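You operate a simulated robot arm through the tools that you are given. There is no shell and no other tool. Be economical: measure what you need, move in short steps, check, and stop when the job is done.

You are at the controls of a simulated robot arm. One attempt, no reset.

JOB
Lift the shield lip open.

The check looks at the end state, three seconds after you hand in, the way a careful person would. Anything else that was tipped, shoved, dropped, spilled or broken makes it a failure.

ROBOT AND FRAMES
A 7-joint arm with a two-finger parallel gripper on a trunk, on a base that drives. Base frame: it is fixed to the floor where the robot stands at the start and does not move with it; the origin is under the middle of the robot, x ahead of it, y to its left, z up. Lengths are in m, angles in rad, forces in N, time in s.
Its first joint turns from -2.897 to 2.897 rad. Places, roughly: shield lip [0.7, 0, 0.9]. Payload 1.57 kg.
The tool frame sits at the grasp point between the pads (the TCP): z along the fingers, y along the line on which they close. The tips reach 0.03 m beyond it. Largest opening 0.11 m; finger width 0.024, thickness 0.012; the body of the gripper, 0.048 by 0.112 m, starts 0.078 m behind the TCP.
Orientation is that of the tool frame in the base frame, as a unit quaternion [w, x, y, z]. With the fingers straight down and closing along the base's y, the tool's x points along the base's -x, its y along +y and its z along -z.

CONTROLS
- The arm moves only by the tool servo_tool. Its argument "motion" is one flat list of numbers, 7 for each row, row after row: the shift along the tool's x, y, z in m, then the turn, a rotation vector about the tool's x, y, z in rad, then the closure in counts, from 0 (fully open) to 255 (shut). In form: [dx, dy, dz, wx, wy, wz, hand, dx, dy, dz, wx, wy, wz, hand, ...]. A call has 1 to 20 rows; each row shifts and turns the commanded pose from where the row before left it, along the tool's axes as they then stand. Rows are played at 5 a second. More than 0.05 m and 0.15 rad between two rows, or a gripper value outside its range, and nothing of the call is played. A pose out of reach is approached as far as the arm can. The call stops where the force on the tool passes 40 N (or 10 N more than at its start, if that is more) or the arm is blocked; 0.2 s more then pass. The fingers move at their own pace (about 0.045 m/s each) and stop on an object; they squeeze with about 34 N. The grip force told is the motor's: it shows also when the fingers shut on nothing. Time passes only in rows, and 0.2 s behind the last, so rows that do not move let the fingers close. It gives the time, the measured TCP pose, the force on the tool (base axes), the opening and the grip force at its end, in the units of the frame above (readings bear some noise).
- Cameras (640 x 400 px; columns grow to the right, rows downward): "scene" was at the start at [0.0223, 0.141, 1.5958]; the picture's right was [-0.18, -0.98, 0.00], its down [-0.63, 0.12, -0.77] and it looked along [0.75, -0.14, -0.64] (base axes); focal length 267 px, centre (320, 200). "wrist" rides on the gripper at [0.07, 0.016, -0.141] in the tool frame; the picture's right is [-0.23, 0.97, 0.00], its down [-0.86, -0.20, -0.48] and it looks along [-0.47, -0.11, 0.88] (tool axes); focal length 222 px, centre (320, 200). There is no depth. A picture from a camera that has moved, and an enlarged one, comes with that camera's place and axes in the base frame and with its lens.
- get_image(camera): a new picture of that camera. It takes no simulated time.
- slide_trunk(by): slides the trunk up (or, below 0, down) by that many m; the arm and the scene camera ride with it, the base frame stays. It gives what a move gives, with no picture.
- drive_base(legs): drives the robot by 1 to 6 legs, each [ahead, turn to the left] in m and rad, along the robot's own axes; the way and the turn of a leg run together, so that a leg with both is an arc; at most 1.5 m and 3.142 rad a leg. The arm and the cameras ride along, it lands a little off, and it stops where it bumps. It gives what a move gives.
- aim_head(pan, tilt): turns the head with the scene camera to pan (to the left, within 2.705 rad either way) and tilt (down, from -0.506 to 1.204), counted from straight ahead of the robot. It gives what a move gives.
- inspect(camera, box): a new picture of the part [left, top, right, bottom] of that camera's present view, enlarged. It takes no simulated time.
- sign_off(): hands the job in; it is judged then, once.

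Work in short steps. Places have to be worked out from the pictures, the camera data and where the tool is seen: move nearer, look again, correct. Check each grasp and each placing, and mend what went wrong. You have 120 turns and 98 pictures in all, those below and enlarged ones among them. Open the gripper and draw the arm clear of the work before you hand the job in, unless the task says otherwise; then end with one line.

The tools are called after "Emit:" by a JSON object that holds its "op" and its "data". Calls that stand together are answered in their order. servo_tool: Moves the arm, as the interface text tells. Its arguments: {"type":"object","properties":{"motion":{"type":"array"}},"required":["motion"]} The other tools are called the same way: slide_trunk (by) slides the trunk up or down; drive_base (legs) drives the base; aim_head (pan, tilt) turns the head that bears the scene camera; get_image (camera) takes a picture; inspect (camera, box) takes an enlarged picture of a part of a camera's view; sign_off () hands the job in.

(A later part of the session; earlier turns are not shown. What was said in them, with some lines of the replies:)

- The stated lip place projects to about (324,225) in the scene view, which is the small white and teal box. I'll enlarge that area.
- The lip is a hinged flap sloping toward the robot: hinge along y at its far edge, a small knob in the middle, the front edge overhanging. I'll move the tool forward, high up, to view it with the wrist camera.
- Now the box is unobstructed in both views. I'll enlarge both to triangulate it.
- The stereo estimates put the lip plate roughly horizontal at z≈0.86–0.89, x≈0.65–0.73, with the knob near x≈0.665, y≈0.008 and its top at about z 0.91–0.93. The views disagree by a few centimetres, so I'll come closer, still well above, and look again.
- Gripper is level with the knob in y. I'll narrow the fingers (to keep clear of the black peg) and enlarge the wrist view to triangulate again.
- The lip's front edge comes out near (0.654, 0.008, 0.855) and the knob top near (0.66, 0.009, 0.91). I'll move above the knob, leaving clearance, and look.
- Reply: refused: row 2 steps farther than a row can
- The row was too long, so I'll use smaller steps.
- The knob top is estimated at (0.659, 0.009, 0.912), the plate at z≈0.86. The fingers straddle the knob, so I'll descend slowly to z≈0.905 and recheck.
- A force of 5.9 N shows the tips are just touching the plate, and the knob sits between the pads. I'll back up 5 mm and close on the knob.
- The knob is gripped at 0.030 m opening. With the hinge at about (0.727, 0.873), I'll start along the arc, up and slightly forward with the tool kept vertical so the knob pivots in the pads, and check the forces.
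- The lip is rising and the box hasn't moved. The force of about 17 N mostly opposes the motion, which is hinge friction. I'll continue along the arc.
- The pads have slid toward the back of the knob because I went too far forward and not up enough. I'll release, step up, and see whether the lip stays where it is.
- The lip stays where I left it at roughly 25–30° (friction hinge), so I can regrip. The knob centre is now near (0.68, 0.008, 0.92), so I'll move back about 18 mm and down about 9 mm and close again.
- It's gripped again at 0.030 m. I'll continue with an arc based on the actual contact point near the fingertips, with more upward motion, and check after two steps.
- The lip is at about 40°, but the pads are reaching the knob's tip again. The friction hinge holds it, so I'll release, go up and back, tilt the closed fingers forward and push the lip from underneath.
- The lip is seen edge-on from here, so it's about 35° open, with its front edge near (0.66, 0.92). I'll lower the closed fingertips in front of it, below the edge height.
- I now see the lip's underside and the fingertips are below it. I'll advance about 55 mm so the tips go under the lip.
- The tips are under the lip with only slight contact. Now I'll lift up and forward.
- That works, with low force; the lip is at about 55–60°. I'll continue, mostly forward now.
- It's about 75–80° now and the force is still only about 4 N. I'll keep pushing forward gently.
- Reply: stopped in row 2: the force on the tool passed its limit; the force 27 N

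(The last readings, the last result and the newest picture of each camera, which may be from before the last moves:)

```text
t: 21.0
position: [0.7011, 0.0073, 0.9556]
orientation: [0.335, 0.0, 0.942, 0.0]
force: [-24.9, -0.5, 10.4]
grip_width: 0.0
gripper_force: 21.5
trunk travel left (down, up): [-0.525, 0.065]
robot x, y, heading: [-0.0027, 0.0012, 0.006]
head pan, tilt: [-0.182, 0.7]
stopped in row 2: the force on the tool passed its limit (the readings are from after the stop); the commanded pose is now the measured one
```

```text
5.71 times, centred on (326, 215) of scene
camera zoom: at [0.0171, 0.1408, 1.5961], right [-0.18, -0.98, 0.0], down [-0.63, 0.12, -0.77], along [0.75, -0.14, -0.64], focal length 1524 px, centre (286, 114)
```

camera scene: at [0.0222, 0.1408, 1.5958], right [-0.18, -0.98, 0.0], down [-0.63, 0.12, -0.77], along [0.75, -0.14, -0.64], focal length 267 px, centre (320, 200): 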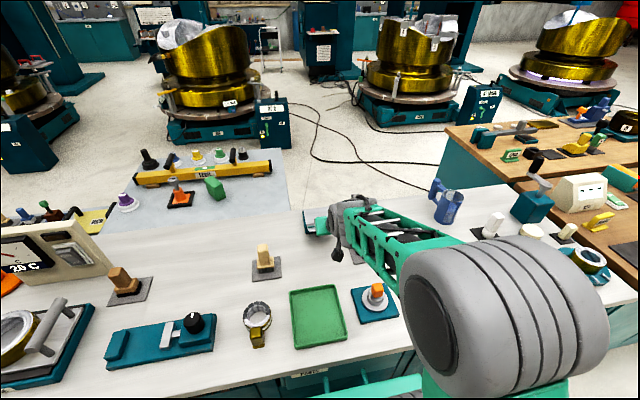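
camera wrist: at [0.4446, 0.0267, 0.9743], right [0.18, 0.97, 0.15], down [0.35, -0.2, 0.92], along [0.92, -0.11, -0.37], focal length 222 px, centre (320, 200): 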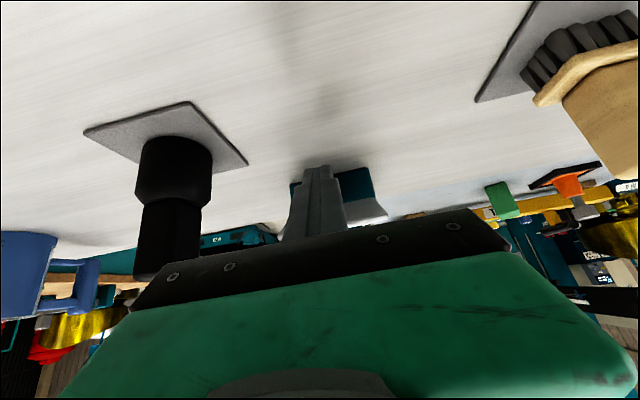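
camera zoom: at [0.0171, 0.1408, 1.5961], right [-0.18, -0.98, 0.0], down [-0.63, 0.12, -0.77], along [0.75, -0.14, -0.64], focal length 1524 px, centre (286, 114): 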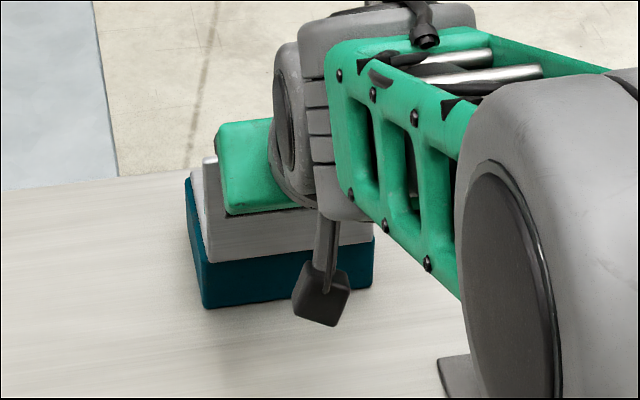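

The force jumped, so the lip has met its stop nearly upright. I'll draw back, then up, and look.

Emit:
{"op": "servo_tool", "data": {"motion": [0.0153, 0, -0.0129, 0, 0, 0, 255, 0.023, 0, -0.0193, 0, 0, 0, 255, 0.023, 0, -0.0193, 0, 0, 0, 255, 0.023, 0, -0.0193, 0, 0, 0, 255, 0, 0, -0.045, 0, 0, 0, 255, 0, 0, -0.045, 0, 0, 0, 255, 0, 0, -0.045, 0, 0, 0, 110, 0, 0, 0, 0, 0, 0, 0, 0, 0, 0, 0, 0, 0, 0, 0, 0, 0, 0, 0, 0, 0]}}

Emit:
{"op": "get_image", "data": {"camera": "scene"}}

Emit:
{"op": "get_image", "data": {"camera": "wrist"}}

Emit:
{"op": "inspect", "data": {"camera": "scene", "box": [270, 180, 382, 250]}}

```text
t: 23.2
position: [0.5093, 0.0067, 1.0597]
orientation: [0.337, 0.001, 0.942, 0.0]
force: [0.1, 0.1, 0.0]
grip_width: 0.0841
gripper_force: 0.0
trunk travel left (down, up): [-0.525, 0.065]
robot x, y, heading: [0.0015, 0.0041, 0.002]
head pan, tilt: [-0.182, 0.7]
```

```text
54 pictures are left
camera scene: at [0.0216, 0.1408, 1.5958], right [-0.18, -0.98, 0.0], down [-0.63, 0.12, -0.77], along [0.75, -0.14, -0.64], focal length 267 px, centre (320, 200)
```

scene: 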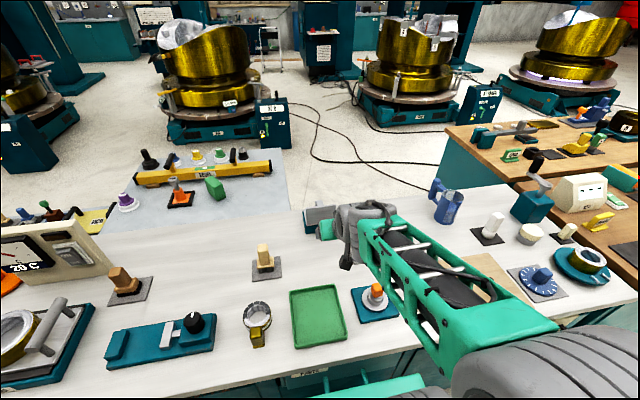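

```text
53 pictures are left
camera wrist: at [0.367, 0.024, 1.1262], right [0.18, 0.97, 0.14], down [0.36, -0.2, 0.91], along [0.92, -0.11, -0.38], focal length 222 px, centre (320, 200)
```

wrist: 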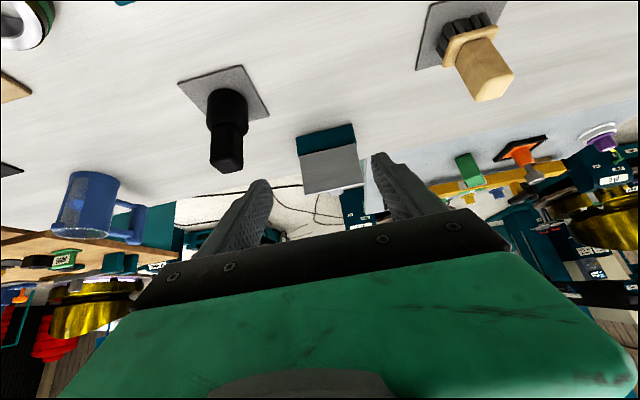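

```text
5.71 times, centred on (326, 215) of scene
camera zoom: at [0.0216, 0.1408, 1.5958], right [-0.18, -0.98, 0.0], down [-0.63, 0.12, -0.77], along [0.75, -0.14, -0.64], focal length 1524 px, centre (286, 114)
```

zoom: 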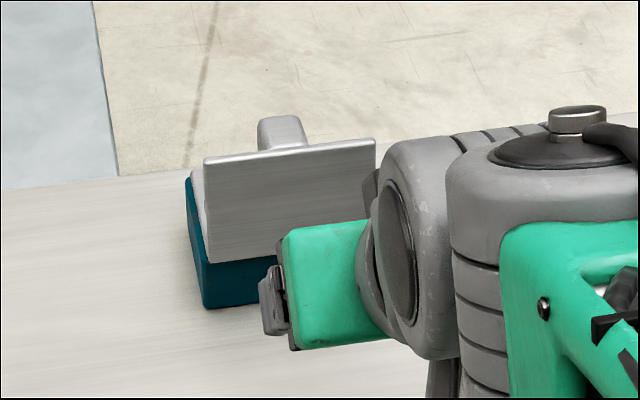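

The lip stands nearly upright against its stop, and the box and its neighbours haven't moved. I'll pull the arm further up and back, wait, and confirm it holds.

Emit:
{"op": "servo_tool", "data": {"motion": [0, 0, -0.04, 0, 0.14, 0, 0, 0, 0, -0.04, 0, 0.14, 0, 0, 0, 0, -0.03, 0, 0.14, 0, 0, 0, 0, 0, 0, 0.14, 0, 0, 0, 0, 0, 0, 0.14, 0, 0, 0, 0, 0, 0, 0, 0, 0, 0, 0, 0, 0, 0, 0, 0, 0, 0, 0, 0, 0, 0, 0, 0, 0, 0, 0, 0, 0, 0, 0, 0, 0, 0, 0, 0, 0]}}

Emit:
{"op": "inspect", "data": {"camera": "scene", "box": [270, 180, 382, 250]}}

Emit:
{"op": "get_image", "data": {"camera": "scene"}}

```text
t: 25.4
position: [0.4524, 0.0078, 1.1518]
orientation: [-0.007, 0.001, 1.0, 0.001]
force: [-0.4, 0.0, 0.1]
grip_width: 0.1099
gripper_force: 0.0
trunk travel left (down, up): [-0.525, 0.065]
robot x, y, heading: [0.0003, 0.0017, 0.001]
head pan, tilt: [-0.182, 0.7]
```

```text
5.71 times, centred on (326, 215) of scene
camera zoom: at [0.0219, 0.1409, 1.5958], right [-0.18, -0.98, 0.0], down [-0.63, 0.12, -0.77], along [0.75, -0.14, -0.64], focal length 1524 px, centre (286, 114)
```

zoom: 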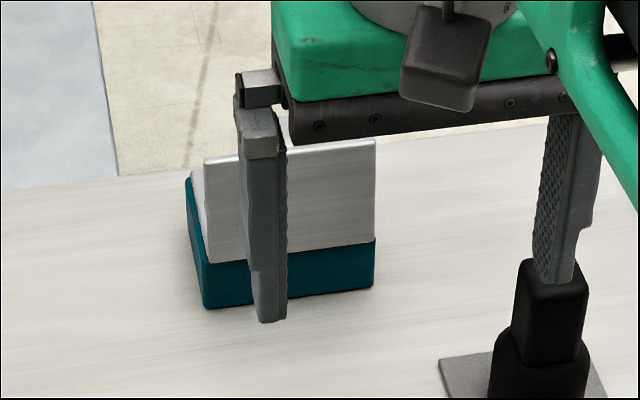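

```text
50 pictures are left
camera scene: at [0.0219, 0.1409, 1.5958], right [-0.18, -0.98, 0.0], down [-0.63, 0.12, -0.77], along [0.75, -0.14, -0.64], focal length 267 px, centre (320, 200)
```

scene: 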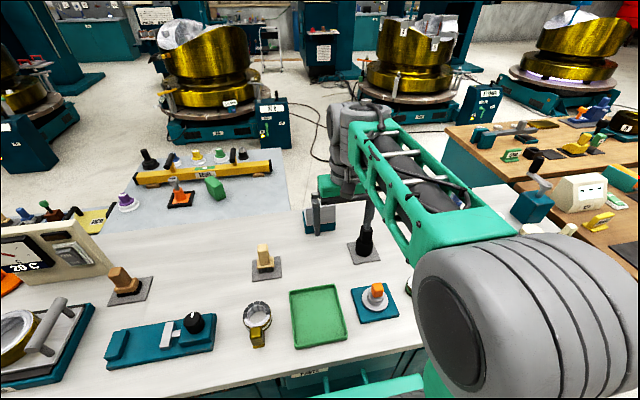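

The lip has stayed upright with the gripper open and the arm clear, and nothing else was disturbed. I'll hand in.

Emit:
{"op": "sign_off", "data": {}}

```text
The job is handed in.
```

I lifted the shield lip open to its stop, nearly upright. It held there with the gripper open and the arm clear, and nothing else looked moved in the final pictures.
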